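You operate a simulated robot arm through the tools that you are given. There is no shell and no other tool. Be economical: measure what you need, move in short steps, check, and stop when the job is done.

Carry out the task below with a simulated two-armed robot. There is one attempt and no reset: what you move stays moved.

Task
Crimp the grey lug in the press, grease its top and stand it on the green square.
Fine: hold the press, lever over and back; dabber back after use. Set down upright: black dabber, what you pick out. A coat counts when it lies all over at full strength: go over it till it gets no stronger.
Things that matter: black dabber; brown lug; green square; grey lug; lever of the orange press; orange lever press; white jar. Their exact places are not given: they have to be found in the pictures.

The check looks at the end state, three seconds after you hand in, the way a careful person would. Anything else that was tipped, shoved, dropped, spilled or broken makes it a failure.

Robot
Two 7-joint arms with two-finger parallel grippers on one trunk, on a base that drives. Base frame: it is fixed to the floor where the robot stands at the start and does not move with it; the origin is under the middle of the robot, x ahead of it, y to its left, z up; the surface under the hand at the start is at about z = 0.8. Lengths are in m, angles in rad, forces in N, time in s.
The left shoulder is at the start at [0.07, 0.133, 1.226], the right one opposite. With the tool pointing down near the work surface each hand reaches from about 0.1 to 0.62 m from the robot's upright axis, wherever it stands, measured 20 degrees to its own side. Places, roughly: green square [0.4, -0.5, 0.8]; lever of the orange press [0.5, -0.1, 0.9]. Payload 1.57 kg a hand.
The tool frame of a hand sits at the grasp point between the pads (the TCP): z along the fingers, y along the line on which they close. The tips reach 0.03 m beyond it. The gripper opens to 0.08 m. The fingers are 0.017 m wide and 0.012 m thick; the gripper's body (0.04 by 0.082 m) begins 0.08 m behind the TCP.
Orientation is that of the tool frame in the base frame, as [roll, pitch, yaw] about the fixed x, y, z axes, in that order (R = Rz(yaw) Ry(pitch) Rx(roll)). With the fingers straight down and closing along the base's y, the tool's x points along the base's -x, its y along +y and its z along -z.

Tools
- The arms move only by the tool apply_moves. It takes "left_plan", "right_plan" or both (then of equal length, played together; a hand with none holds still); each is a list of rows, each a list of 6 numbers: the shift along the tool's x, y, z in mm, then the turn, a rotation vector about the tool's x, y, z in rad. In form: [[tx, ty, tz, ax, ay, az], ...]. A call has 1 to 8 rows; each row shifts and turns the commanded pose from where the row before left it, along the tool's axes as they then stand. "left_gripper" and "right_gripper" are, for a hand that has rows, the opening in per cent of the stroke, from 0 (shut) to 100 (fully open), set as the call begins (left out, the last holds). Rows are played at 5 a second. More than 0.05 m and 0.15 rad between two rows, or a gripper value outside its range, and nothing of the call is played. Where a pose cannot be reached the arm comes as near as it can. A force on the tool above 40 N (or 10 N above the force at the start of the call, whichever is more), or a blocked arm, ends the call early, and 0.2 s more pass. Each finger travels about 0.153 m/s and halts on what it meets, pressing with about 31 N; the grip force reading is that of the motor and also rises with nothing between the fingers. The clock runs only during rows and for 0.2 s after the last one: add rows that do not move to give the fingers time. It gives the time, the measured TCP pose, the force on the tool (base axes), the opening and the grip force at its end, in the units of the frame above (readings bear some noise), with the torque about the TCP (base axes, N m) and any sound that the robot's microphone picked up, and new pictures: "views" is both (left out), scene, wrist or none (wrist: the cameras of the hands that moved).
- Cameras (640 x 400 px; columns grow to the right, rows downward): "scene" is now at [0.128, -0.0357, 1.4476]; the picture's right is [-0.36, -0.93, 0.00], its down [-0.66, 0.26, -0.71] and it looks along [0.66, -0.26, -0.71] (base axes); focal length 224 px, centre (320, 200). "left" rides on the left gripper at [0.072, 0.007, -0.122] in its tool frame; the picture's right is [-0.09, 1.00, 0.00], its down [-0.84, -0.08, -0.54] and it looks along [-0.54, -0.05, 0.84] (tool axes); focal length 238 px, centre (320, 200). "right" rides on the right gripper at [0.072, -0.007, -0.122] in its tool frame; the picture's right is [0.09, 1.00, 0.00], its down [-0.84, 0.08, -0.54] and it looks along [-0.54, 0.05, 0.84] (tool axes); focal length 238 px, centre (320, 200).
- slide_trunk(by): slides the trunk up (or, below 0, down) by that many m; the arms and the scene camera ride with it, the base frame stays. It gives what a move gives, with no picture.
- base_move(legs): drives the robot by 1 to 6 legs, each [ahead, left, turn to the left] in m, m and rad, along the robot's own axes; the way and the turn of a leg run together, so that a leg with both is an arc; at most 1.5 m and 3.142 rad a leg. The arms and the cameras ride along, it lands a little off, and it stops where it bumps. It gives what a move gives, and a new picture of the scene camera.
- turn_head(pan, tilt): turns the head with the scene camera to pan (to the left, within 1.501 rad either way) and tilt (down, from -0.506 to 1.204), counted from straight ahead of the robot. It gives what a move gives, and a new picture of the scene camera.
- point_at(camera, pixels): there is no depth. For up to 12 entries [column, row, z] of the newest picture of that camera ("zoom" is the newest enlarged one), the place [x, y] in the base frame at which the ray of that pixel passes the height z, good to about 0.002 m, but the place of the scene camera against the robot may be out by one fixed shift of up to 0.012 m in any direction. The clock stands still meanwhile.
- close_up(camera, box): a new picture of the part [left, top, right, bottom] of that camera's present view, enlarged. The clock stands still meanwhile.
- hand_in(): hands the job in; it is judged then, once.

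Keep the steps short. Do not move on a guess: measure, check each grasp and each placing, and mend mistakes. In all there are 80 turns and 260 pictures (those below and enlarged ones count). Leave the grippers open and the arms clear of the work at the hand-in unless told otherwise, and finish with a single line.

The tools are called after ">>>" by a JSON object that holds its "method" and its "body". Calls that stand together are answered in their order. apply_moves: Moves the arms, as the interface text tells. Its arguments: {"type":"object","properties":{"left_plan":{"type":"array","items":{"type":"array","items":{"type":"number"}}},"left_gripper":{"type":"number"},"right_plan":{"type":"array","items":{"type":"array","items":{"type":"number"}}},"right_gripper":{"type":"number"},"views":{"type":"string","enum":["both","scene","wrist","none"]}},"required":[]} The other tools are called the same way: slide_trunk (by) slides the trunk up or down; base_move (legs) drives the base; turn_head (pan, tilt) turns the head that bears the scene camera; point_at (camera, pixels) gives the place at which the rays of pixels pass given heights; close_up (camera, box) takes an enlarged picture of a part of a camera's view; hand_in () hands the job in.

At the start:

```text
time_s: 0.0
left_tcp_pos: [0.4706, 0.0019, 1.2549]
left_orientation: [3.141, -0.001, 3.141]
left_wrist_force: [0.7, 0.9, -0.1]
left_wrist_torque: [-0.01, -0.01, 0.0]
left_grip_width: 0.0801
left_finger_force: 0.1
right_tcp_pos: [0.3914, -0.3621, 1.2556]
right_orientation: [3.141, 0.0, -3.141]
right_wrist_force: [-0.7, 0.2, 0.0]
right_wrist_torque: [0.0, 0.02, 0.03]
right_grip_width: 0.0798
right_finger_force: 0.1
trunk travel left (down, up): [-0.8, 0.14]
robot x, y, heading: [0.0027, 0.0016, 0.003]
head pan, tilt: [-0.374, 0.787]
```

scene: 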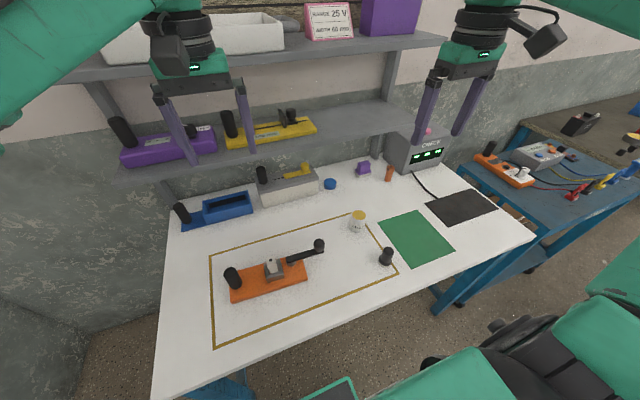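
right: 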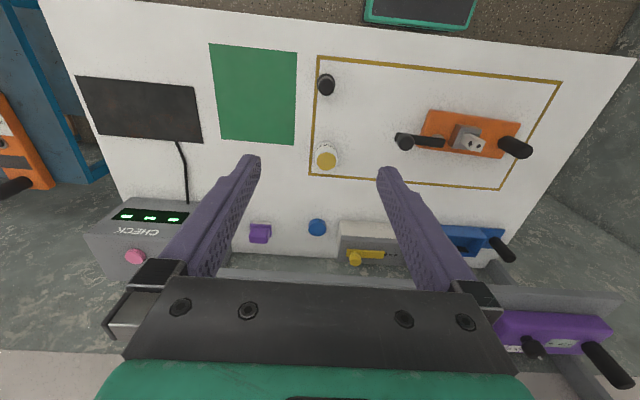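
left: 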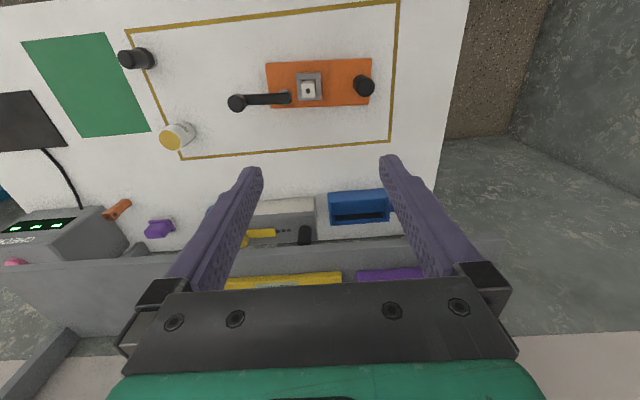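

I see the orange press (scene ~270,275), its lever (~305,255), the jar (358,222), the dabber (386,257) and the green square (415,238). I'll enlarge the views to see the details.

>>> {"method": "close_up", "body": {"camera": "scene", "box": [210, 220, 350, 310]}}

>>> {"method": "close_up", "body": {"camera": "scene", "box": [310, 150, 460, 280]}}

>>> {"method": "close_up", "body": {"camera": "left", "box": [220, 40, 390, 130]}}

>>> {"method": "close_up", "body": {"camera": "left", "box": [100, 30, 220, 250]}}

```text
4.44 times, centred on (280, 265) of scene
```

zoom: 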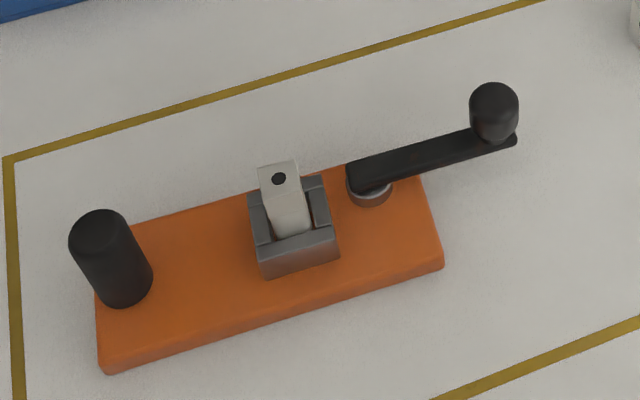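

```text
3.08 times, centred on (385, 215) of scene
```

zoom: 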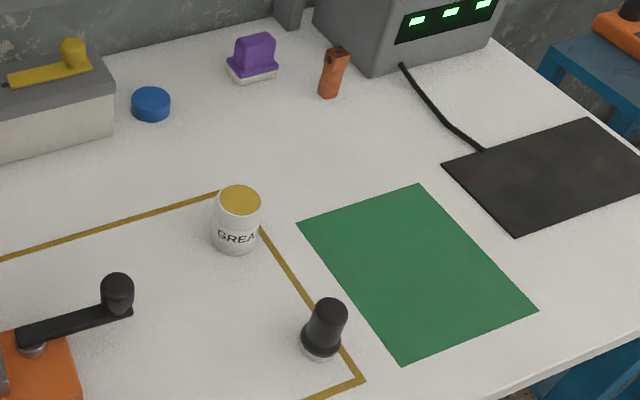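

```text
3.76 times, centred on (305, 85) of left
```

zoom: 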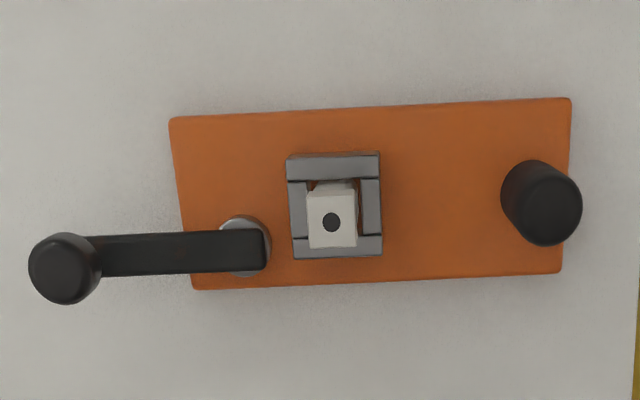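

```text
1.82 times, centred on (160, 140) of left
```

zoom: 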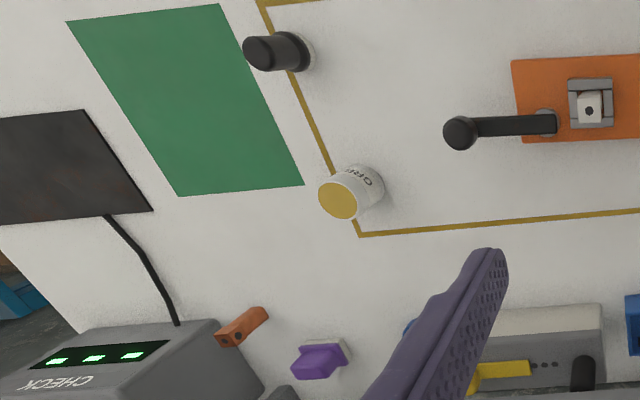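

I'll measure the main points with the left wrist camera and the scene camera and compare them.

>>> {"method": "point_at", "body": {"camera": "left", "pixels": [[237, 104, 0.86], [237, 104, 0.9], [285, 100, 0.82], [307, 92, 0.86], [307, 92, 0.84], [364, 85, 0.86], [364, 85, 0.88], [174, 141, 0.86], [268, 62, 0.82], [370, 58, 0.82], [372, 104, 0.82], [272, 108, 0.82]]}}

>>> {"method": "point_at", "body": {"camera": "scene", "pixels": [[318, 243, 0.86], [318, 243, 0.9], [291, 262, 0.82], [271, 259, 0.86], [271, 259, 0.84], [232, 272, 0.86], [232, 272, 0.88], [358, 216, 0.86], [232, 301, 0.8], [307, 282, 0.8], [388, 251, 0.86], [385, 264, 0.8]]}}

>>> {"method": "point_at", "body": {"camera": "right", "pixels": [[403, 142, 0.86], [403, 142, 0.9], [430, 145, 0.82], [475, 144, 0.86], [475, 144, 0.84], [516, 147, 0.86], [516, 147, 0.88], [327, 160, 0.86], [327, 87, 0.86], [325, 74, 0.8], [253, 95, 0.8], [325, 146, 0.8]]}}

```text
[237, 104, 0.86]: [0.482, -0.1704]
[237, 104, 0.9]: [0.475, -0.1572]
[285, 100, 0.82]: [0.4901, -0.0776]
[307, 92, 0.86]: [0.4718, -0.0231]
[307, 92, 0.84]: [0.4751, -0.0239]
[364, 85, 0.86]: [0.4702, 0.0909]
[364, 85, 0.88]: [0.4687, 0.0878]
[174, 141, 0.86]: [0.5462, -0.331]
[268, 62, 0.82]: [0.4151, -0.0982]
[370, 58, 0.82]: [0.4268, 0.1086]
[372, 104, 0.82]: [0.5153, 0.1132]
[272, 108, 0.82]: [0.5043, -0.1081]
```

```text
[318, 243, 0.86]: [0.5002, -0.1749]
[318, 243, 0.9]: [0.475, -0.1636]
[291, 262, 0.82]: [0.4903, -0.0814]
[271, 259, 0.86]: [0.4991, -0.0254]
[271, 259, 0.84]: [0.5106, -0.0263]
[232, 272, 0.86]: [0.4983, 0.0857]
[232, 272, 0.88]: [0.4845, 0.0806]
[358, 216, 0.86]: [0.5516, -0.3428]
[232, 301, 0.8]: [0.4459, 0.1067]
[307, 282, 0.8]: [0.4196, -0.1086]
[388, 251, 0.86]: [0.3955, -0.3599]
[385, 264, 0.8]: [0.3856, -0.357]
```

```text
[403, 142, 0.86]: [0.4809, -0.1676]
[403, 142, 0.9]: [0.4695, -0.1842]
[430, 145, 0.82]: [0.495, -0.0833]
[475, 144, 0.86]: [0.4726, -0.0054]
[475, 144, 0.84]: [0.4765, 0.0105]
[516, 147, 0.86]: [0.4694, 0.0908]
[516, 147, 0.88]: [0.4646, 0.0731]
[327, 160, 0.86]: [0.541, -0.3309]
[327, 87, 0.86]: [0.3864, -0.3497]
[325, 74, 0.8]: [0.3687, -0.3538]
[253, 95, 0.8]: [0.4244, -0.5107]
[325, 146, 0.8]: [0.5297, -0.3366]
```

The wrist cameras agree on these points:
- Post top: about (0.470, 0.091, 0.86)
- Lever knob top: about (0.481, -0.169, 0.86)
- Pivot: about (0.491, -0.08)
- Jar top: about (0.544, -0.331, 0.86)
- Dabber top: about (0.386, -0.35, 0.86)

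Next I lower the left hand over the post and the right hand toward the knob side to look closer.

>>> {"method": "apply_moves", "body": {"left_plan": [[0, 22, 40, 0, 0, 0], [0, 22, 40, 0, 0, 0], [0, 22, 40, 0, 0, 0], [0, 22, 40, 0, 0, 0], [0, 0, 45, 0, 0, 0], [0, 0, 0, 0, 0, 0]], "right_plan": [[-15, 20, 40, 0, 0, 0], [-15, 20, 40, 0, 0, 0], [-15, 20, 40, 0, 0, 0], [-15, 20, 40, 0, 0, 0], [0, 20, 40, 0, 0, 0], [0, 0, 0, 0, 0, 0]], "left_gripper": 100, "right_gripper": 100}}

```text
time_s: 1.4
left_tcp_pos: [0.47, 0.0899, 1.0512]
left_orientation: [-3.141, 0.002, 3.14]
left_wrist_force: [-0.5, -0.5, 0.4]
left_wrist_torque: [0.0, -0.01, 0.01]
left_grip_width: 0.0799
left_finger_force: 0.0
right_tcp_pos: [0.4527, -0.2628, 1.0544]
right_orientation: [3.141, 0.002, -3.141]
right_wrist_force: [0.1, -0.3, -0.2]
right_wrist_torque: [0.03, -0.02, -0.01]
right_grip_width: 0.0798
right_finger_force: 0.1
trunk travel left (down, up): [-0.8, 0.14]
robot x, y, heading: [0.0001, 0.0022, -0.003]
head pan, tilt: [-0.374, 0.787]
```

scene: 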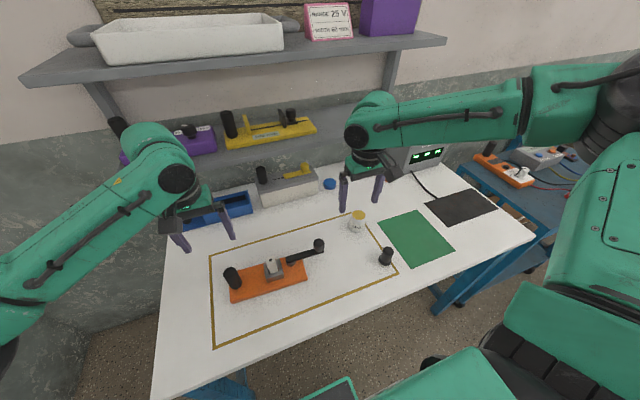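
right: 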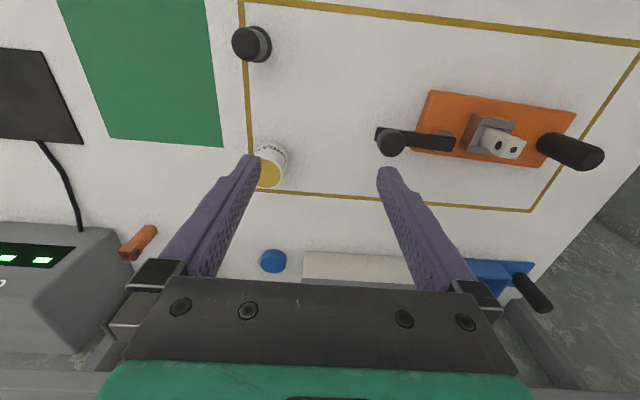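
left: 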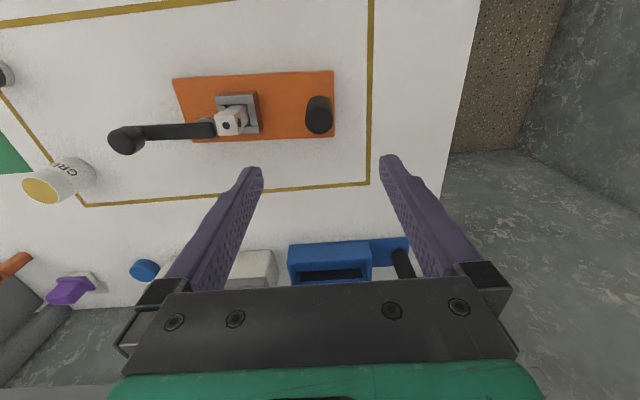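

Both hands are clear. I'll enlarge the press and lever, and the dabber and jar.

>>> {"method": "close_up", "body": {"camera": "right", "box": [360, 80, 610, 220]}}

>>> {"method": "close_up", "body": {"camera": "left", "box": [100, 60, 350, 200]}}

>>> {"method": "close_up", "body": {"camera": "right", "box": [210, 10, 330, 200]}}

>>> {"method": "point_at", "body": {"camera": "right", "pixels": [[392, 141, 0.86], [392, 141, 0.87], [268, 178, 0.86], [268, 178, 0.87], [245, 43, 0.86], [262, 46, 0.81], [516, 150, 0.87], [516, 150, 0.89], [588, 158, 0.86], [445, 140, 0.83]]}}

>>> {"method": "point_at", "body": {"camera": "left", "pixels": [[124, 143, 0.86], [124, 143, 0.87], [38, 187, 0.86], [38, 187, 0.87], [226, 124, 0.86], [226, 124, 0.87], [226, 124, 0.89], [319, 123, 0.86], [203, 128, 0.83]]}}

```text
2.56 times, centred on (485, 150) of right
```

zoom: 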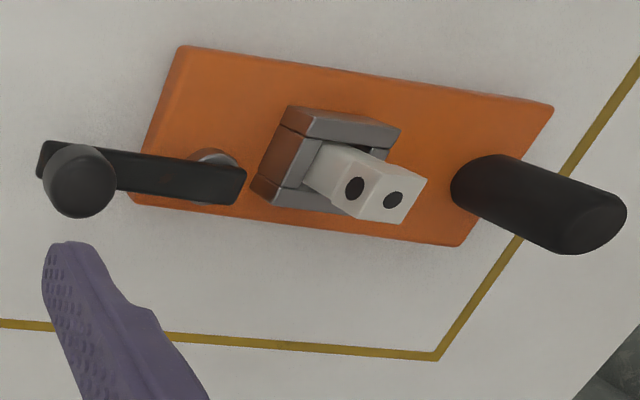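

```text
2.56 times, centred on (225, 130) of left
```

zoom: 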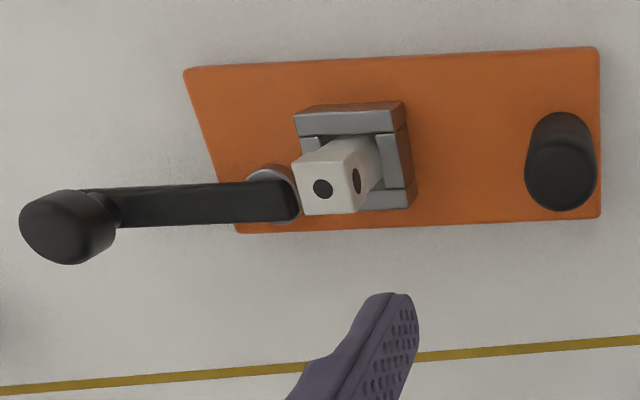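

```text
2.11 times, centred on (270, 105) of right
```

zoom: 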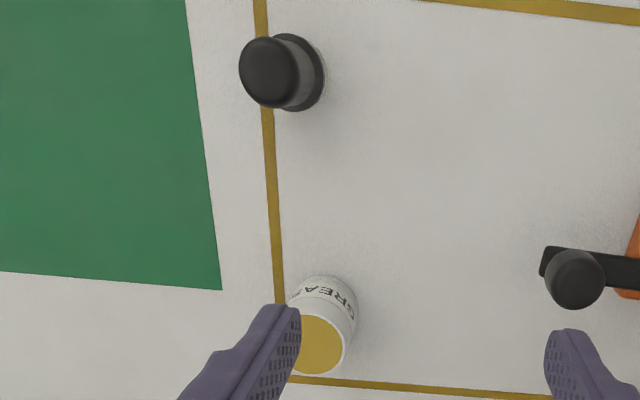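

```text
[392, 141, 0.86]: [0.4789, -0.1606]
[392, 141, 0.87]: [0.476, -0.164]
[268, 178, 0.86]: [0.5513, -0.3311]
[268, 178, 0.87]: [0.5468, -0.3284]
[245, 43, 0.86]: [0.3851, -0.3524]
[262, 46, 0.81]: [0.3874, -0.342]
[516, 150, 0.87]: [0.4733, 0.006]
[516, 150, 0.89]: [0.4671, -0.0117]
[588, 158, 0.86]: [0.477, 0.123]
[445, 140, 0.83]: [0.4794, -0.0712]
```

```text
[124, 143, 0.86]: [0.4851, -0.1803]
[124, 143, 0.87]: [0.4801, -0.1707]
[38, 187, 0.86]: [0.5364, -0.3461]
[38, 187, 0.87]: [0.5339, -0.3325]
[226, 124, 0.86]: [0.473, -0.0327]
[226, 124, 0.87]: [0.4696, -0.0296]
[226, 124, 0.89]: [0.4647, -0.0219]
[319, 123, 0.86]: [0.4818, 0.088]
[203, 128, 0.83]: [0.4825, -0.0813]
```

I misread some rows from the zooms, so I'll measure those pixels again.

>>> {"method": "point_at", "body": {"camera": "right", "pixels": [[389, 154, 0.86], [389, 154, 0.88], [513.5, 158, 0.88], [513.5, 158, 0.9], [593, 167, 0.86], [593, 167, 0.88], [442, 145, 0.82], [454, 151, 0.85], [268, 173, 0.86], [268, 173, 0.87], [237, 43, 0.86], [237, 43, 0.87]]}}

>>> {"method": "point_at", "body": {"camera": "left", "pixels": [[123, 153, 0.86], [123, 153, 0.88], [226, 133, 0.88], [226, 133, 0.9], [319, 130, 0.86], [319, 130, 0.88], [208, 136, 0.82], [212, 141, 0.85], [39, 188, 0.86], [39, 188, 0.87]]}}

```text
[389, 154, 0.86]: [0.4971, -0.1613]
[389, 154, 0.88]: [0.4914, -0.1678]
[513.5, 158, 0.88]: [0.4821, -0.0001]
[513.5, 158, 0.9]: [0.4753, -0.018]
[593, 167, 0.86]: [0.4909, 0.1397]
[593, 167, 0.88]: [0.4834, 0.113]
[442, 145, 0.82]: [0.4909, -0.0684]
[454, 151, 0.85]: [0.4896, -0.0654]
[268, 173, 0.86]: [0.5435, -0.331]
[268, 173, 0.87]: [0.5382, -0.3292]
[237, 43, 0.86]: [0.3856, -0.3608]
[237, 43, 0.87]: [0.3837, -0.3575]
```

```text
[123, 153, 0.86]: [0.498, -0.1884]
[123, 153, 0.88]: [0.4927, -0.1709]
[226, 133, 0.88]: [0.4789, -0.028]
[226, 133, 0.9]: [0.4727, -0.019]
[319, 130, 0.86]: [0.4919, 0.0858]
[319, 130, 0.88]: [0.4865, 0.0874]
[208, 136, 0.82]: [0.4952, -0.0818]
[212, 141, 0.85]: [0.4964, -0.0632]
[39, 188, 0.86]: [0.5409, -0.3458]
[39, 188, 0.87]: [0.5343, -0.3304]
```

Refined positions:
- Lug top: (0.474, -0.019, 0.900)
- Knob top: (0.491, -0.168, 0.881)
- Post top: (0.48, 0.089, 0.898)
- Pivot: about (0.493, -0.075)

I now lower the open left hand to just above the post.

>>> {"method": "apply_moves", "body": {"left_plan": [[-10, 0, 40, 0, 0, 0], [0, 0, 40, 0, 0, 0], [0, 0, 35, 0, 0, 0], [0, 0, 0, 0, 0, 0]], "views": "wrist"}}

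```text
time_s: 2.4
left_tcp_pos: [0.4813, 0.0924, 0.9378]
left_orientation: [3.141, 0.0, 3.141]
left_wrist_force: [0.8, 0.2, 0.3]
left_wrist_torque: [-0.02, 0.04, 0.02]
left_grip_width: 0.0799
left_finger_force: 0.1
right_tcp_pos: [0.4532, -0.2623, 1.0541]
right_orientation: [-3.141, 0.002, -3.141]
right_wrist_force: [0.0, 0.0, 0.4]
right_wrist_torque: [0.01, -0.03, -0.03]
right_grip_width: 0.08
right_finger_force: 0.0
trunk travel left (down, up): [-0.8, 0.14]
robot x, y, heading: [-0.0005, -0.0019, 0.002]
head pan, tilt: [-0.374, 0.787]
```

left: 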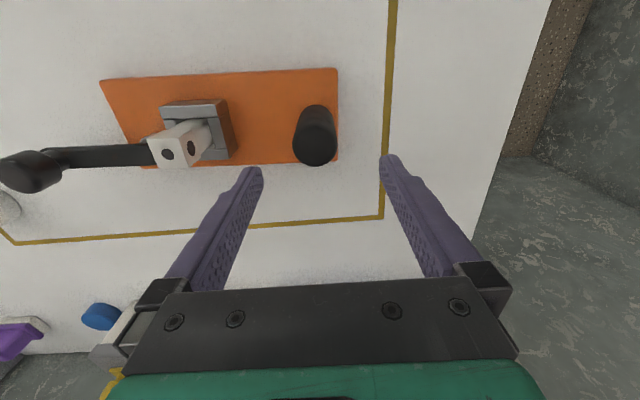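

>>> {"method": "point_at", "body": {"camera": "left", "pixels": [[317, 148, 0.89], [317, 148, 0.88], [317, 148, 0.9], [172, 153, 0.9], [40, 172, 0.88], [322, 160, 0.82]]}}

>>> {"method": "close_up", "body": {"camera": "left", "box": [0, 60, 350, 220]}}

```text
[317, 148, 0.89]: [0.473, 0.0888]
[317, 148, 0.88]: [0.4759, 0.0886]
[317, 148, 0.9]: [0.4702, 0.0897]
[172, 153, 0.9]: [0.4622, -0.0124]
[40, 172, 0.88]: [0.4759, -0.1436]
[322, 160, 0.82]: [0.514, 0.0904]
```

```text
1.83 times, centred on (175, 140) of left
```

zoom: 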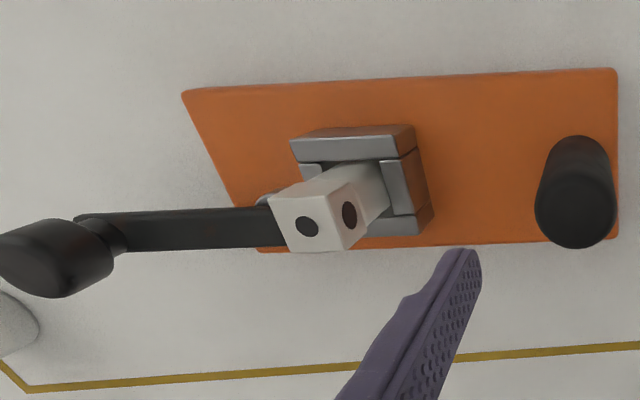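

The zoom is aspect-expanded, so my first row readings were right: post at (0.472, 0.089), knob at (0.476, -0.166, 0.875) and lug top at (0.464, -0.019, 0.898). I align the left hand, lower it over the post and close.

>>> {"method": "apply_moves", "body": {"left_plan": [[9, -3, 0, 0, 0, 0], [0, 0, 25, 0, 0, 0], [0, 0, 25, 0, 0, 0], [0, 0, 20, 0, 0, 0], [0, 0, 0, 0, 0, 0]], "views": "both"}}

```text
time_s: 3.6
left_tcp_pos: [0.4707, 0.0872, 0.8662]
left_orientation: [3.141, 0.0, 3.141]
left_wrist_force: [0.6, 0.3, 0.3]
left_wrist_torque: [-0.03, -0.01, -0.04]
left_grip_width: 0.0801
left_finger_force: 0.0
right_tcp_pos: [0.4528, -0.2617, 1.0552]
right_orientation: [3.141, 0.0, 3.141]
right_wrist_force: [-0.1, 0.1, -0.6]
right_wrist_torque: [-0.02, 0.0, 0.0]
right_grip_width: 0.0803
right_finger_force: 0.1
trunk travel left (down, up): [-0.8, 0.14]
robot x, y, heading: [-0.0007, 0.0005, 0.003]
head pan, tilt: [-0.374, 0.787]
```

scene: 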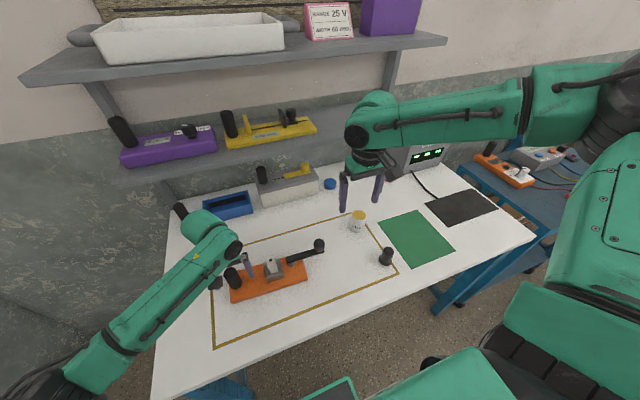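
left: 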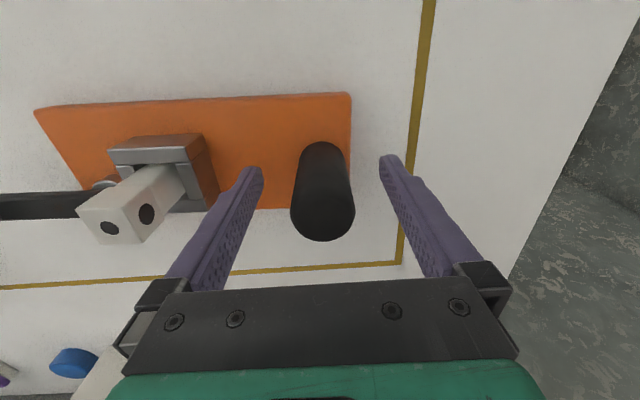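

The post is between the fingers, so I close the left hand. I turn the right hand about -90° at the same time, so its fingers straddle the knob along x.

>>> {"method": "apply_moves", "body": {"left_plan": [[0, 0, 0, 0, 0, 0], [0, 0, 0, 0, 0, 0], [0, 0, 0, 0, 0, 0], [0, 0, 0, 0, 0, 0], [0, 0, 0, 0, 0, 0], [0, 0, 0, 0, 0, 0], [0, 0, 0, 0, 0, 0], [0, 0, 0, 0, 0, 0]], "left_gripper": 0, "right_plan": [[0, 0, 0, 0, 0, -0.145], [0, 0, 0, 0, 0, -0.145], [0, 0, 0, 0, 0, -0.145], [0, 0, 0, 0, 0, -0.145], [0, 0, 0, 0, 0, -0.145], [0, 0, 0, 0, 0, -0.145], [0, 0, 0, 0, 0, -0.145], [0, 0, 0, 0, 0, -0.145]], "views": "wrist"}}

>>> {"method": "apply_moves", "body": {"right_plan": [[0, 0, 0, 0, 0, -0.145], [0, 0, 0, 0, 0, -0.145], [0, 0, 0, 0, 0, -0.121], [0, 0, 0, 0, 0, 0]], "views": "wrist"}}

```text
time_s: 5.4
left_tcp_pos: [0.4703, 0.0877, 0.8647]
left_orientation: [3.141, 0.001, -3.141]
left_wrist_force: [-0.1, 1.5, -0.4]
left_wrist_torque: [-0.14, 0.06, -0.04]
left_grip_width: 0.0331
left_finger_force: 31.1
right_tcp_pos: [0.452, -0.261, 1.0554]
right_orientation: [3.142, 0.0, -1.976]
right_wrist_force: [0.3, -1.0, 1.3]
right_wrist_torque: [0.0, -0.01, 0.01]
right_grip_width: 0.0801
right_finger_force: 0.1
trunk travel left (down, up): [-0.8, 0.14]
robot x, y, heading: [0.0038, 0.0027, 0.003]
head pan, tilt: [-0.374, 0.787]
```

right: 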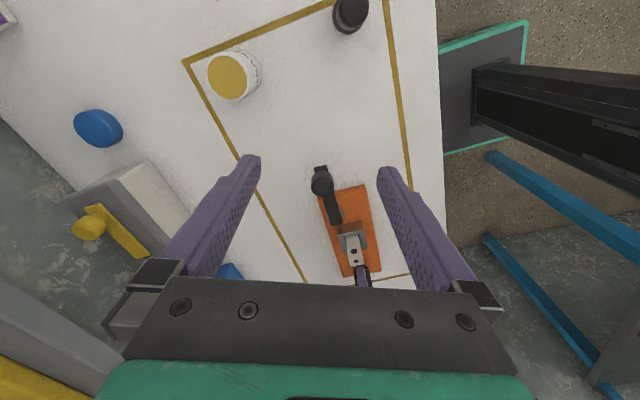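
left: 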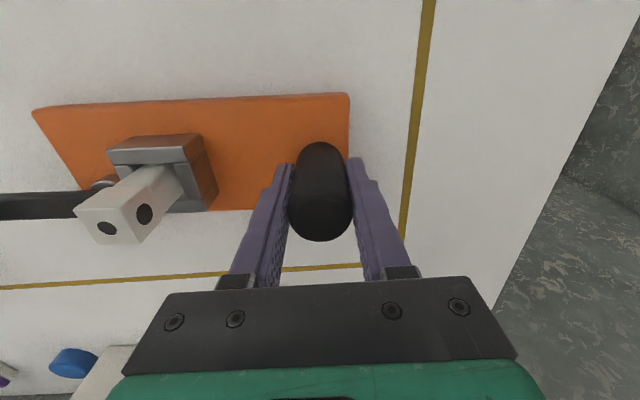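

```text
time_s: 6.4
left_tcp_pos: [0.4705, 0.0873, 0.8665]
left_orientation: [-3.141, -0.001, 3.141]
left_wrist_force: [0.4, 0.4, -0.1]
left_wrist_torque: [0.5, -0.01, 0.05]
left_grip_width: 0.0332
left_finger_force: 31.1
right_tcp_pos: [0.4524, -0.2614, 1.0543]
right_orientation: [-3.141, 0.001, -1.568]
right_wrist_force: [0.3, -0.2, -0.2]
right_wrist_torque: [0.03, 0.0, 0.02]
right_grip_width: 0.0804
right_finger_force: 0.2
trunk travel left (down, up): [-0.8, 0.14]
robot x, y, heading: [-0.0016, -0.0013, 0.0]
head pan, tilt: [-0.374, 0.787]
```

right: 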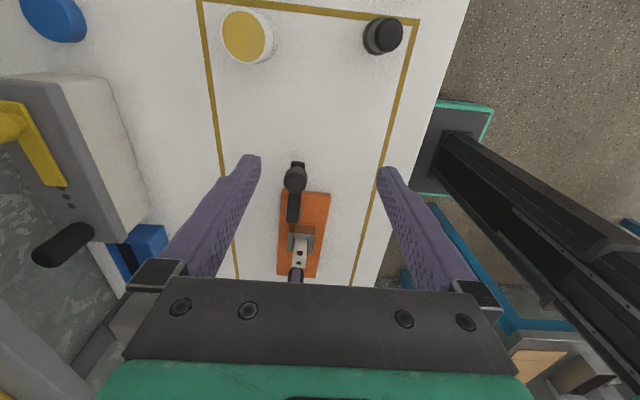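

The left hand grips the post (0.033 m). I measure the knob and lever in the right view.

>>> {"method": "close_up", "body": {"camera": "right", "box": [230, 150, 390, 250]}}

>>> {"method": "point_at", "body": {"camera": "right", "pixels": [[295, 180, 0.875], [295, 180, 0.86], [294, 219, 0.85], [245, 34, 0.87], [382, 36, 0.87]]}}

```text
4.00 times, centred on (310, 200) of right
```

zoom: 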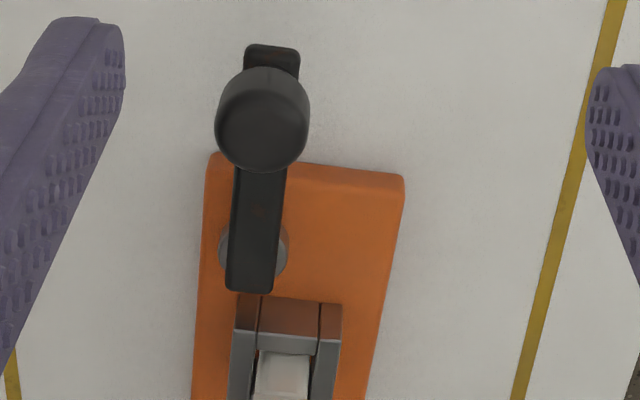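

```text
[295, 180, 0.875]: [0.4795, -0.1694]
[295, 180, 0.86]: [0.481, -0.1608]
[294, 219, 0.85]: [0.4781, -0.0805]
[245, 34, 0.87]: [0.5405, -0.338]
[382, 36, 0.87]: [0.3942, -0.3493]
```

Knob is at (0.479, -0.168) and pivot near (0.479, -0.083). I bring the right hand above the knob with the fingers open along x.

>>> {"method": "apply_moves", "body": {"right_plan": [[-23.5, -6.5, 25, 0, 0, 0], [-23.5, -6.5, 25, 0, 0, 0], [-23.5, -6.5, 25, 0, 0, 0], [-23.5, -6.5, 25, 0, 0, 0], [0, 0, 30, 0, 0, 0], [0, 0, 0, 0, 0, 0]], "views": "both"}}

```text
time_s: 7.8
left_tcp_pos: [0.4703, 0.087, 0.866]
left_orientation: [-3.142, 0.0, -3.141]
left_wrist_force: [0.9, -1.1, 0.2]
left_wrist_torque: [0.45, 0.11, 0.03]
left_grip_width: 0.0333
left_finger_force: 30.8
right_tcp_pos: [0.4807, -0.1687, 0.9275]
right_orientation: [3.141, 0.0, -1.572]
right_wrist_force: [-0.2, 0.2, 0.6]
right_wrist_torque: [0.04, -0.03, -0.01]
right_grip_width: 0.08
right_finger_force: 0.0
trunk travel left (down, up): [-0.8, 0.14]
robot x, y, heading: [0.0001, 0.0003, -0.004]
head pan, tilt: [-0.374, 0.787]
```

scene: 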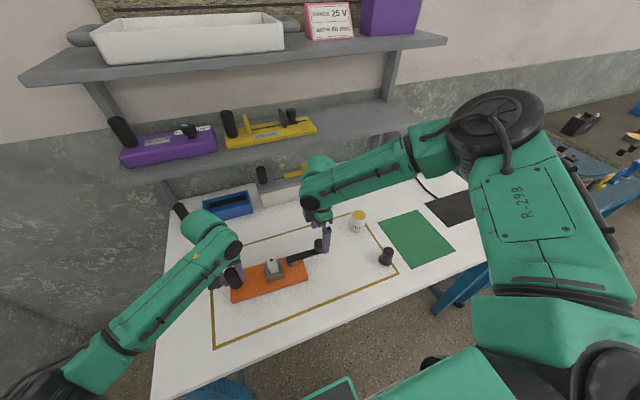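
right: 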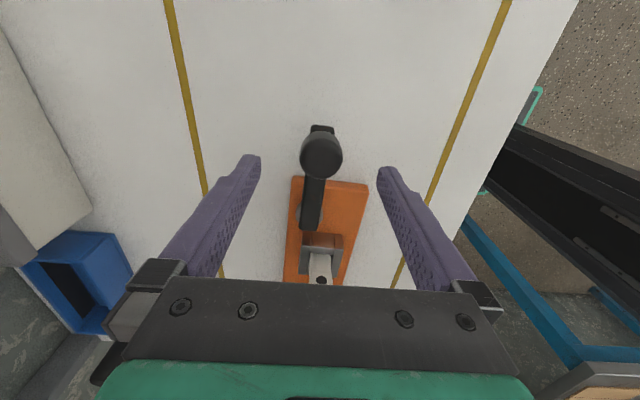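

The knob (321,153) is centred between the fingers. I descend to z≈0.876 and partly close so the fingers cage the knob.

>>> {"method": "apply_moves", "body": {"right_plan": [[0, 0, 18, 0, 0, 0], [0, 0, 18, 0, 0, 0], [0, 0, 16, 0, 0, 0], [0, 0, 0, 0, 0, 0]], "views": "none"}}

>>> {"method": "apply_moves", "body": {"right_plan": [[0, 0, 0, 0, 0, 0], [0, 0, 0, 0, 0, 0]], "right_gripper": 42, "views": "wrist"}}

```text
time_s: 8.8
left_tcp_pos: [0.4704, 0.0877, 0.8655]
left_orientation: [-3.141, 0.0, -3.139]
left_wrist_force: [0.8, 1.2, -0.4]
left_wrist_torque: [-0.19, -0.03, 0.0]
left_grip_width: 0.0333
left_finger_force: 30.5
right_tcp_pos: [0.4605, -0.1821, 0.8931]
right_orientation: [-3.141, 0.002, -1.572]
right_wrist_force: [0.0, 0.1, -0.2]
right_wrist_torque: [0.01, -0.01, 0.01]
right_grip_width: 0.0799
right_finger_force: 0.1
right hand out of reach, approached as far as the arm can: row 1, 2, 3
trunk travel left (down, up): [-0.8, 0.14]
robot x, y, heading: [0.0011, 0.0023, -0.0]
head pan, tilt: [-0.374, 0.787]
```

```text
time_s: 9.4
left_tcp_pos: [0.4717, 0.0864, 0.8661]
left_orientation: [3.141, 0.002, -3.141]
left_wrist_force: [1.0, -0.9, 0.8]
left_wrist_torque: [0.38, 0.04, 0.01]
left_grip_width: 0.0333
left_finger_force: 30.5
right_tcp_pos: [0.4604, -0.1813, 0.8929]
right_orientation: [3.141, 0.0, -1.571]
right_wrist_force: [0.0, 0.0, -0.4]
right_wrist_torque: [-0.02, -0.02, -0.02]
right_grip_width: 0.034
right_finger_force: 0.6
trunk travel left (down, up): [-0.8, 0.14]
robot x, y, heading: [0.0033, 0.0039, 0.003]
head pan, tilt: [-0.374, 0.787]
```

right: 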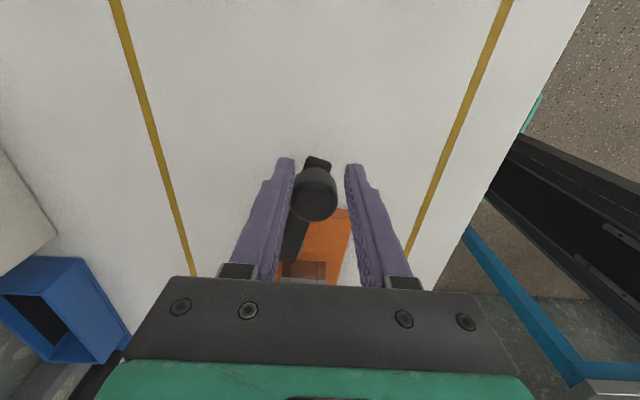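

At this yaw the arm reached its limit, and the lever already swung a little toward -x with almost no force. So it turns about the vertical axis, and -x is a free direction. I make a small arc step to see how the commanded pose behaves.

>>> {"method": "apply_moves", "body": {"right_plan": [[0, 10, 0, 0, 0, 0.13], [0, 10, 0, 0, 0, 0.13], [0, 0, 0, 0, 0, 0]], "views": "wrist"}}

```text
time_s: 10.2
left_tcp_pos: [0.4698, 0.0884, 0.8659]
left_orientation: [-3.142, 0.001, -3.141]
left_wrist_force: [0.1, 1.5, -0.4]
left_wrist_torque: [-0.23, 0.02, 0.02]
left_grip_width: 0.0333
left_finger_force: 30.9
right_tcp_pos: [0.4405, -0.1813, 0.8921]
right_orientation: [-3.141, 0.0, -1.831]
right_wrist_force: [-0.3, -0.2, -1.0]
right_wrist_torque: [0.01, 0.0, 0.0]
right_grip_width: 0.0334
right_finger_force: 0.1
trunk travel left (down, up): [-0.8, 0.14]
robot x, y, heading: [-0.0006, -0.0016, -0.005]
head pan, tilt: [-0.374, 0.787]
```

right: 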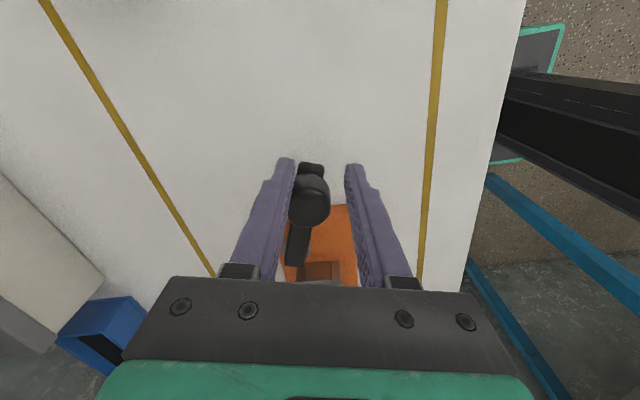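

The command follows the actual pose. The trailing finger pushes the knob and the lever is now near 25°. I continue along the arc toward 45°, correct the radius and go a little lower.

>>> {"method": "apply_moves", "body": {"right_plan": [[-16, 15, 0, 0, 0, 0], [-15, 16, 0, 0, 0, 0.14], [0, 0, 0, 0, 0, 0.14], [0, 0, 10, 0, 0, 0.1], [0, 0, 0, 0, 0, 0]], "views": "both"}}

```text
time_s: 11.4
left_tcp_pos: [0.4701, 0.088, 0.8671]
left_orientation: [3.141, 0.0, 3.141]
left_wrist_force: [-0.6, -0.2, 0.2]
left_wrist_torque: [0.54, -0.16, -0.01]
left_grip_width: 0.0333
left_finger_force: 30.5
right_tcp_pos: [0.4142, -0.1464, 0.8839]
right_orientation: [-3.139, 0.003, -2.212]
right_wrist_force: [0.1, 0.9, -0.1]
right_wrist_torque: [0.02, -0.02, -0.04]
right_grip_width: 0.0335
right_finger_force: 0.4
right hand out of reach, approached as far as the arm can: row 4
trunk travel left (down, up): [-0.8, 0.14]
robot x, y, heading: [-0.0008, -0.0009, -0.002]
head pan, tilt: [-0.374, 0.787]
```

scene: 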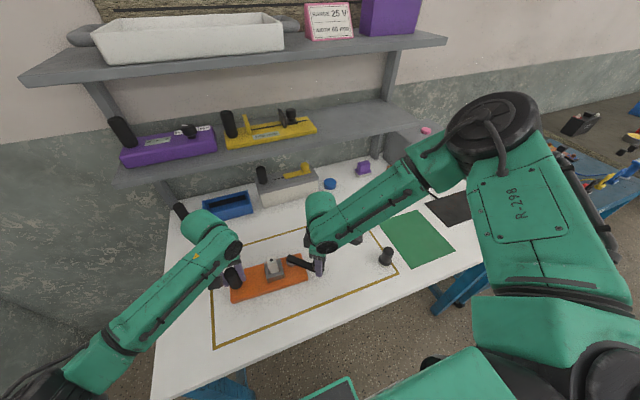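
right: 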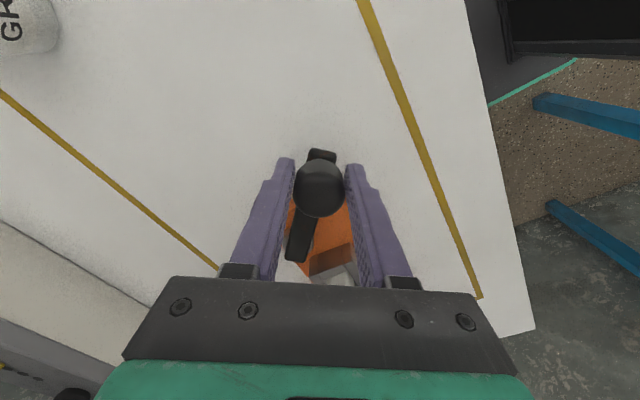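

The knob is caged and the lever is near 50° with low force. I continue the arc to about 65°.

>>> {"method": "apply_moves", "body": {"right_plan": [[-7.3, 13, 0, 0, 0, 0], [-7.3, 13, 0, 0, 0, 0.15], [0, 0, 0, 0, 0, 0.15], [0, 0, 0, 0, 0, 0.15], [0, 0, 0, 0, 0, 0]], "views": "wrist"}}

```text
time_s: 12.6
left_tcp_pos: [0.4696, 0.0878, 0.8669]
left_orientation: [-3.14, -0.001, -3.138]
left_wrist_force: [-1.1, 1.1, 0.4]
left_wrist_torque: [0.01, 0.23, -0.07]
left_grip_width: 0.0336
left_finger_force: 31.6
right_tcp_pos: [0.398, -0.1267, 0.8928]
right_orientation: [3.14, 0.0, -2.66]
right_wrist_force: [0.1, -1.4, 0.6]
right_wrist_torque: [-0.05, -0.05, -0.01]
right_grip_width: 0.0354
right_finger_force: 0.4
right hand out of reach, approached as far as the arm can: row 1, 2
trunk travel left (down, up): [-0.8, 0.14]
robot x, y, heading: [0.001, -0.0022, -0.0]
head pan, tilt: [-0.374, 0.787]
```

right: 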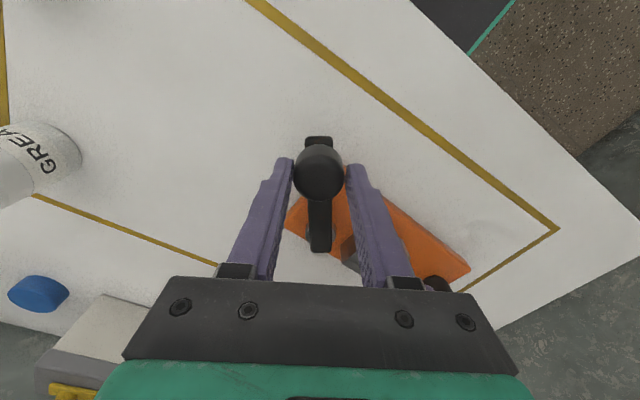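

The lever is aligned with the gripper at about 62°. I continue to about 85° and turn toward the natural yaw as I go.

>>> {"method": "apply_moves", "body": {"right_plan": [[0, 0, 0, 0, 0, 0.12], [-3, 12, 0, 0, 0, 0.12], [-2, 12, 3, 0, 0, 0.12], [0, 12, 5, 0, 0, 0], [0, 0, 0, 0, 0, 0]], "views": "both"}}

```text
time_s: 13.8
left_tcp_pos: [0.4716, 0.0882, 0.8665]
left_orientation: [3.141, 0.0, -3.141]
left_wrist_force: [4.4, 15.0, 2.9]
left_wrist_torque: [-0.77, 0.44, -0.5]
left_grip_width: 0.0331
left_finger_force: 31.2
right_tcp_pos: [0.383, -0.1108, 0.9021]
right_orientation: [-3.14, -0.001, -3.022]
right_wrist_force: [-4.3, -16.1, -2.5]
right_wrist_torque: [-0.29, 0.08, 0.0]
right_grip_width: 0.0468
right_finger_force: 7.6
right hand out of reach, approached as far as the arm can: row 2, 3, 4
trunk travel left (down, up): [-0.8, 0.14]
robot x, y, heading: [0.0022, 0.0035, 0.005]
head pan, tilt: [-0.374, 0.787]
```

scene: 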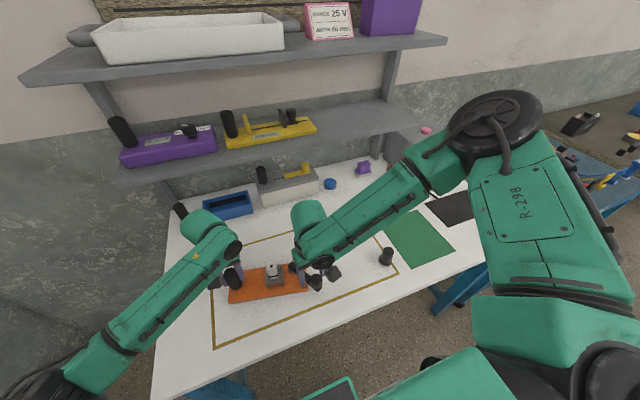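
right: 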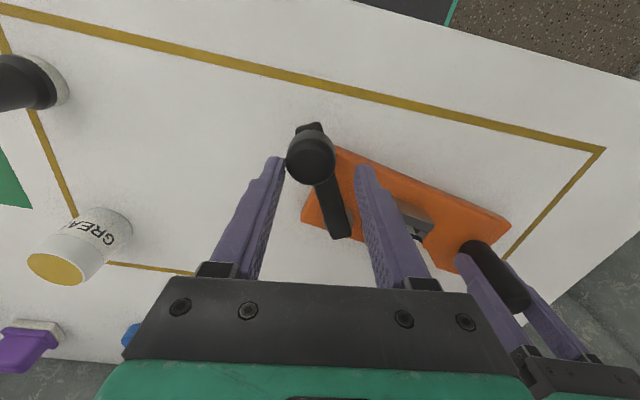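

A force of 15 N built up, and the reaction shows on the left hand. The right arm's posture is also at its limit, riding up to z=0.90. I back off, lift, return to the natural yaw and see where the lever stays.

>>> {"method": "apply_moves", "body": {"right_plan": [[0, -8, -10, 0, 0, 0], [0, 0, -30, 0, 0, 0], [0, 0, -40, 0, 0, 0.06], [0, -20, -40, 0, 0, 0.06], [0, -10, -30, 0, 0, 0], [0, 0, 0, 0, 0, 0]], "right_gripper": 42, "views": "both"}}

```text
time_s: 15.2
left_tcp_pos: [0.471, 0.0864, 0.8657]
left_orientation: [-3.141, -0.001, -3.141]
left_wrist_force: [-0.5, -0.7, 0.2]
left_wrist_torque: [-0.06, 0.2, -0.05]
left_grip_width: 0.0331
left_finger_force: 31.0
right_tcp_pos: [0.3868, -0.1487, 1.0537]
right_orientation: [3.14, -0.001, -3.139]
right_wrist_force: [1.1, -1.2, 0.3]
right_wrist_torque: [-0.01, -0.01, 0.01]
right_grip_width: 0.0334
right_finger_force: 0.0
trunk travel left (down, up): [-0.8, 0.14]
robot x, y, heading: [-0.0022, -0.0012, -0.0]
head pan, tilt: [-0.374, 0.787]
```

scene: 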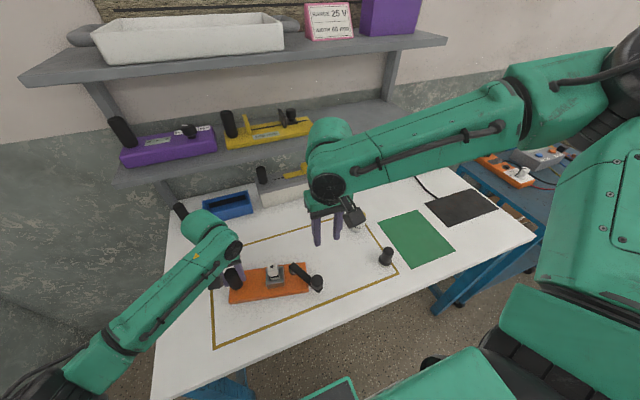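
right: 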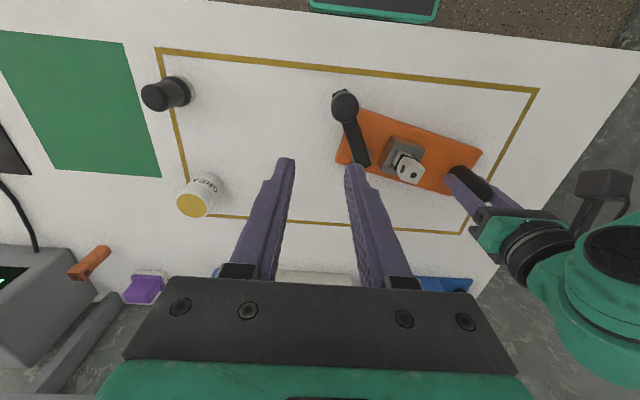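

The lever stays where it was left. I measure the knob and pivot now.

>>> {"method": "close_up", "body": {"camera": "right", "box": [300, 80, 460, 180]}}

>>> {"method": "point_at", "body": {"camera": "right", "pixels": [[345, 105, 0.875], [345, 105, 0.86], [360, 160, 0.85], [410, 170, 0.898]]}}

```text
4.00 times, centred on (380, 130) of right
```

zoom: 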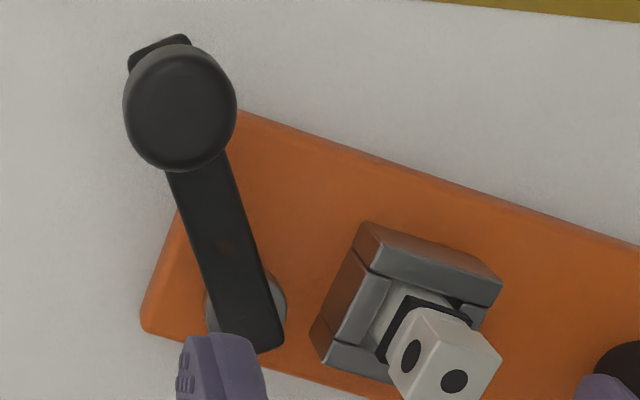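

```text
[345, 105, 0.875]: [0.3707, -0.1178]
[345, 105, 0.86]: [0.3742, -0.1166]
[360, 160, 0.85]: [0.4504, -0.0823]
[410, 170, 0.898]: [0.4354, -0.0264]
```

The press has turned somewhat around the held post: its base edge is tilted compared with before. I measure by how much before pushing again.

>>> {"method": "point_at", "body": {"camera": "right", "pixels": [[414, 175, 0.898], [343, 103, 0.875], [361, 156, 0.83], [336, 160, 0.815], [360, 108, 0.815], [482, 150, 0.815]]}}

>>> {"method": "close_up", "body": {"camera": "scene", "box": [210, 230, 350, 318]}}

>>> {"method": "close_up", "body": {"camera": "left", "box": [0, 50, 400, 300]}}

```text
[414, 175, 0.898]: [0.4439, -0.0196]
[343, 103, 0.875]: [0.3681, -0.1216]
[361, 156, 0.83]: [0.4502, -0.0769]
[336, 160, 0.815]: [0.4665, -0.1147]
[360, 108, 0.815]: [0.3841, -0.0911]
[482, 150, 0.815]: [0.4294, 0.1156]
```

```text
4.55 times, centred on (280, 274) of scene
```

zoom: 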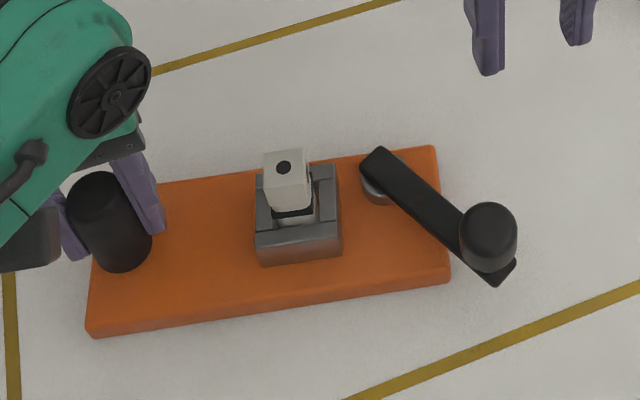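

```text
1.60 times, centred on (200, 175) of left
```

zoom: 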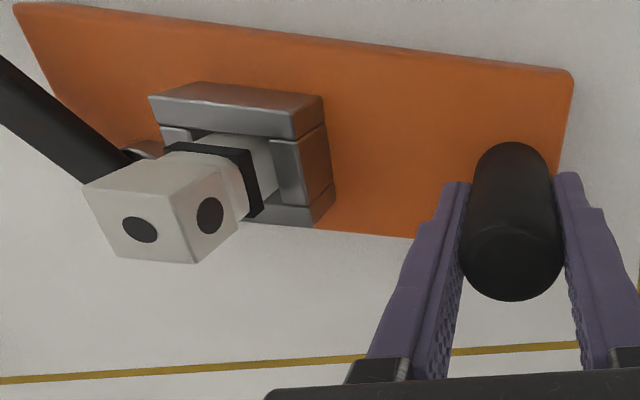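

A dark crimp band has appeared on the lug, so the press has begun or finished its work. The press has rotated about 9° around the post and the lever is at about 53-60° of its travel.

The knob's position fixes both the lever angle and the press angle. So I'll grip the knob and move it so that the press swings back to its original orientation while the lever finishes. First I hover over the knob at about (0.373, -0.118).

>>> {"method": "apply_moves", "body": {"right_plan": [[7, 15, 35, 0, 0, 0], [7, 16, 35, 0, 0, 0], [0, 0, 38, 0, 0, 0], [0, 0, 0, 0, 0, 0]], "right_gripper": 90, "views": "wrist"}}

```text
time_s: 16.2
left_tcp_pos: [0.4715, 0.0883, 0.866]
left_orientation: [-3.142, -0.001, -3.139]
left_wrist_force: [1.5, -0.3, -0.3]
left_wrist_torque: [0.0, 0.16, 0.16]
left_grip_width: 0.0331
left_finger_force: 30.8
right_tcp_pos: [0.3708, -0.1162, 0.9441]
right_orientation: [3.14, -0.001, -3.14]
right_wrist_force: [-0.1, -0.1, -0.3]
right_wrist_torque: [-0.03, -0.02, -0.01]
right_grip_width: 0.072
right_finger_force: 0.0
trunk travel left (down, up): [-0.8, 0.14]
robot x, y, heading: [-0.0018, 0.0011, -0.001]
head pan, tilt: [-0.374, 0.787]
```

right: 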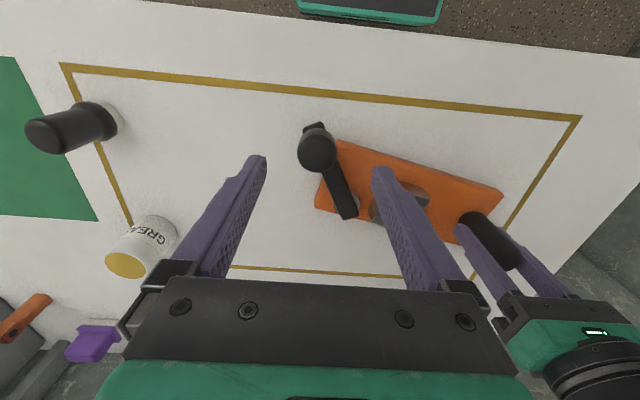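

>>> {"method": "apply_moves", "body": {"right_plan": [[0, 0, 20, 0, 0, 0], [0, 0, 20, 0, 0, 0], [0, 0, 15, 0, 0, 0], [0, 0, 0, 0, 0, 0]], "views": "wrist"}}

```text
time_s: 17.2
left_tcp_pos: [0.4706, 0.0883, 0.8656]
left_orientation: [-3.14, 0.0, 3.141]
left_wrist_force: [0.9, 0.7, 0.4]
left_wrist_torque: [0.11, 0.12, -0.09]
left_grip_width: 0.033
left_finger_force: 31.1
right_tcp_pos: [0.3703, -0.1151, 0.8887]
right_orientation: [3.141, 0.001, 3.141]
right_wrist_force: [0.2, -0.1, -1.0]
right_wrist_torque: [-0.01, 0.0, 0.02]
right_grip_width: 0.0721
right_finger_force: 0.1
trunk travel left (down, up): [-0.8, 0.14]
robot x, y, heading: [-0.0046, -0.0, 0.001]
head pan, tilt: [-0.374, 0.787]
```

right: 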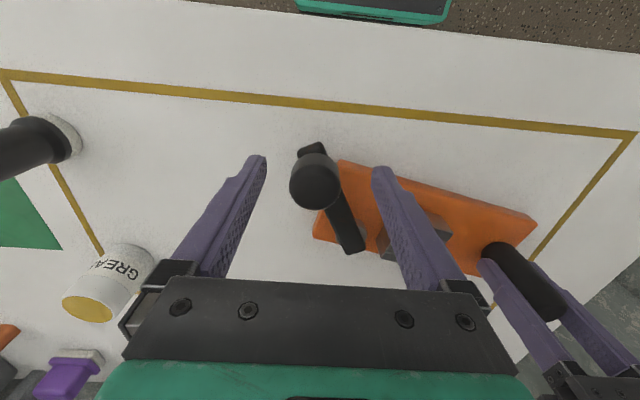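

The knob sits between the fingers in line with the TCP. I close on it.

>>> {"method": "apply_moves", "body": {"right_plan": [[0, 0, 0, 0, 0, 0], [0, 0, 0, 0, 0, 0], [0, 0, 0, 0, 0, 0]], "right_gripper": 0, "views": "wrist"}}

```text
time_s: 18.0
left_tcp_pos: [0.471, 0.0888, 0.8653]
left_orientation: [3.14, 0.001, -3.14]
left_wrist_force: [2.3, 13.6, 0.0]
left_wrist_torque: [-1.06, 0.39, -0.68]
left_grip_width: 0.0332
left_finger_force: 30.9
right_tcp_pos: [0.3691, -0.1174, 0.8891]
right_orientation: [-3.14, -0.001, 3.14]
right_wrist_force: [-0.5, -16.4, 0.7]
right_wrist_torque: [-0.05, -0.15, -0.48]
right_grip_width: 0.0328
right_finger_force: 31.4
trunk travel left (down, up): [-0.8, 0.14]
robot x, y, heading: [0.0016, 0.0021, 0.006]
head pan, tilt: [-0.374, 0.787]
```

right: 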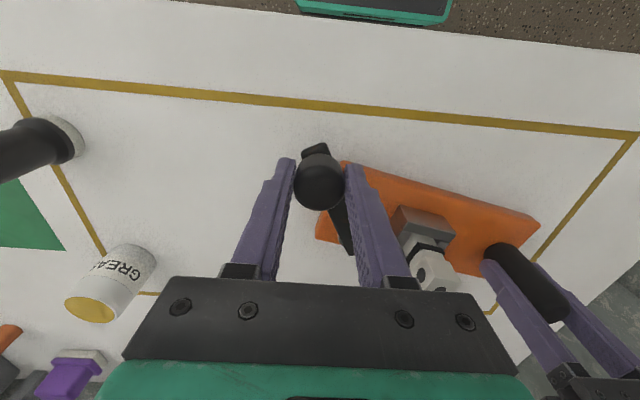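

The knob is gripped, and 16 N resists in +y, so the lever may be at its stop. I push a little further toward the post direction to test it.

>>> {"method": "apply_moves", "body": {"right_plan": [[-3, 3, 0, 0, 0, 0], [-3, 3, 0, 0, 0, 0], [0, 0, 0, 0, 0, 0]], "views": "wrist"}}

```text
time_s: 18.8
left_tcp_pos: [0.4726, 0.0899, 0.8664]
left_orientation: [3.137, 0.005, -3.139]
left_wrist_force: [12.0, 26.8, 2.1]
left_wrist_torque: [-1.57, -0.12, 0.16]
left_grip_width: 0.0336
left_finger_force: 31.2
right_tcp_pos: [0.3751, -0.116, 0.8912]
right_orientation: [-3.134, -0.005, 3.139]
right_wrist_force: [-13.4, -26.6, -3.0]
right_wrist_torque: [-0.09, 1.08, -0.25]
right_grip_width: 0.0326
right_finger_force: 31.2
right hand out of reach, approached as far as the arm can: row 2
trunk travel left (down, up): [-0.8, 0.14]
robot x, y, heading: [-0.0004, 0.0019, 0.002]
head pan, tilt: [-0.374, 0.787]
```

right: 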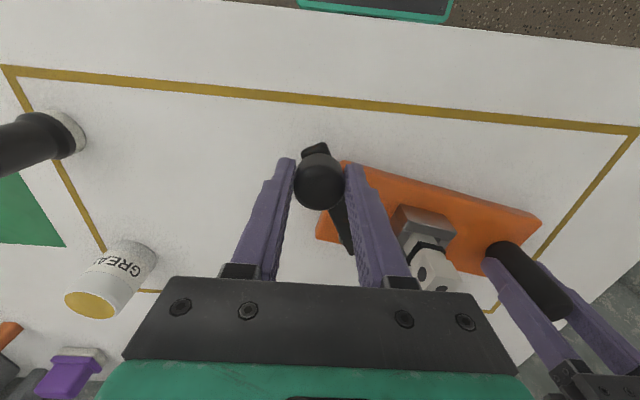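

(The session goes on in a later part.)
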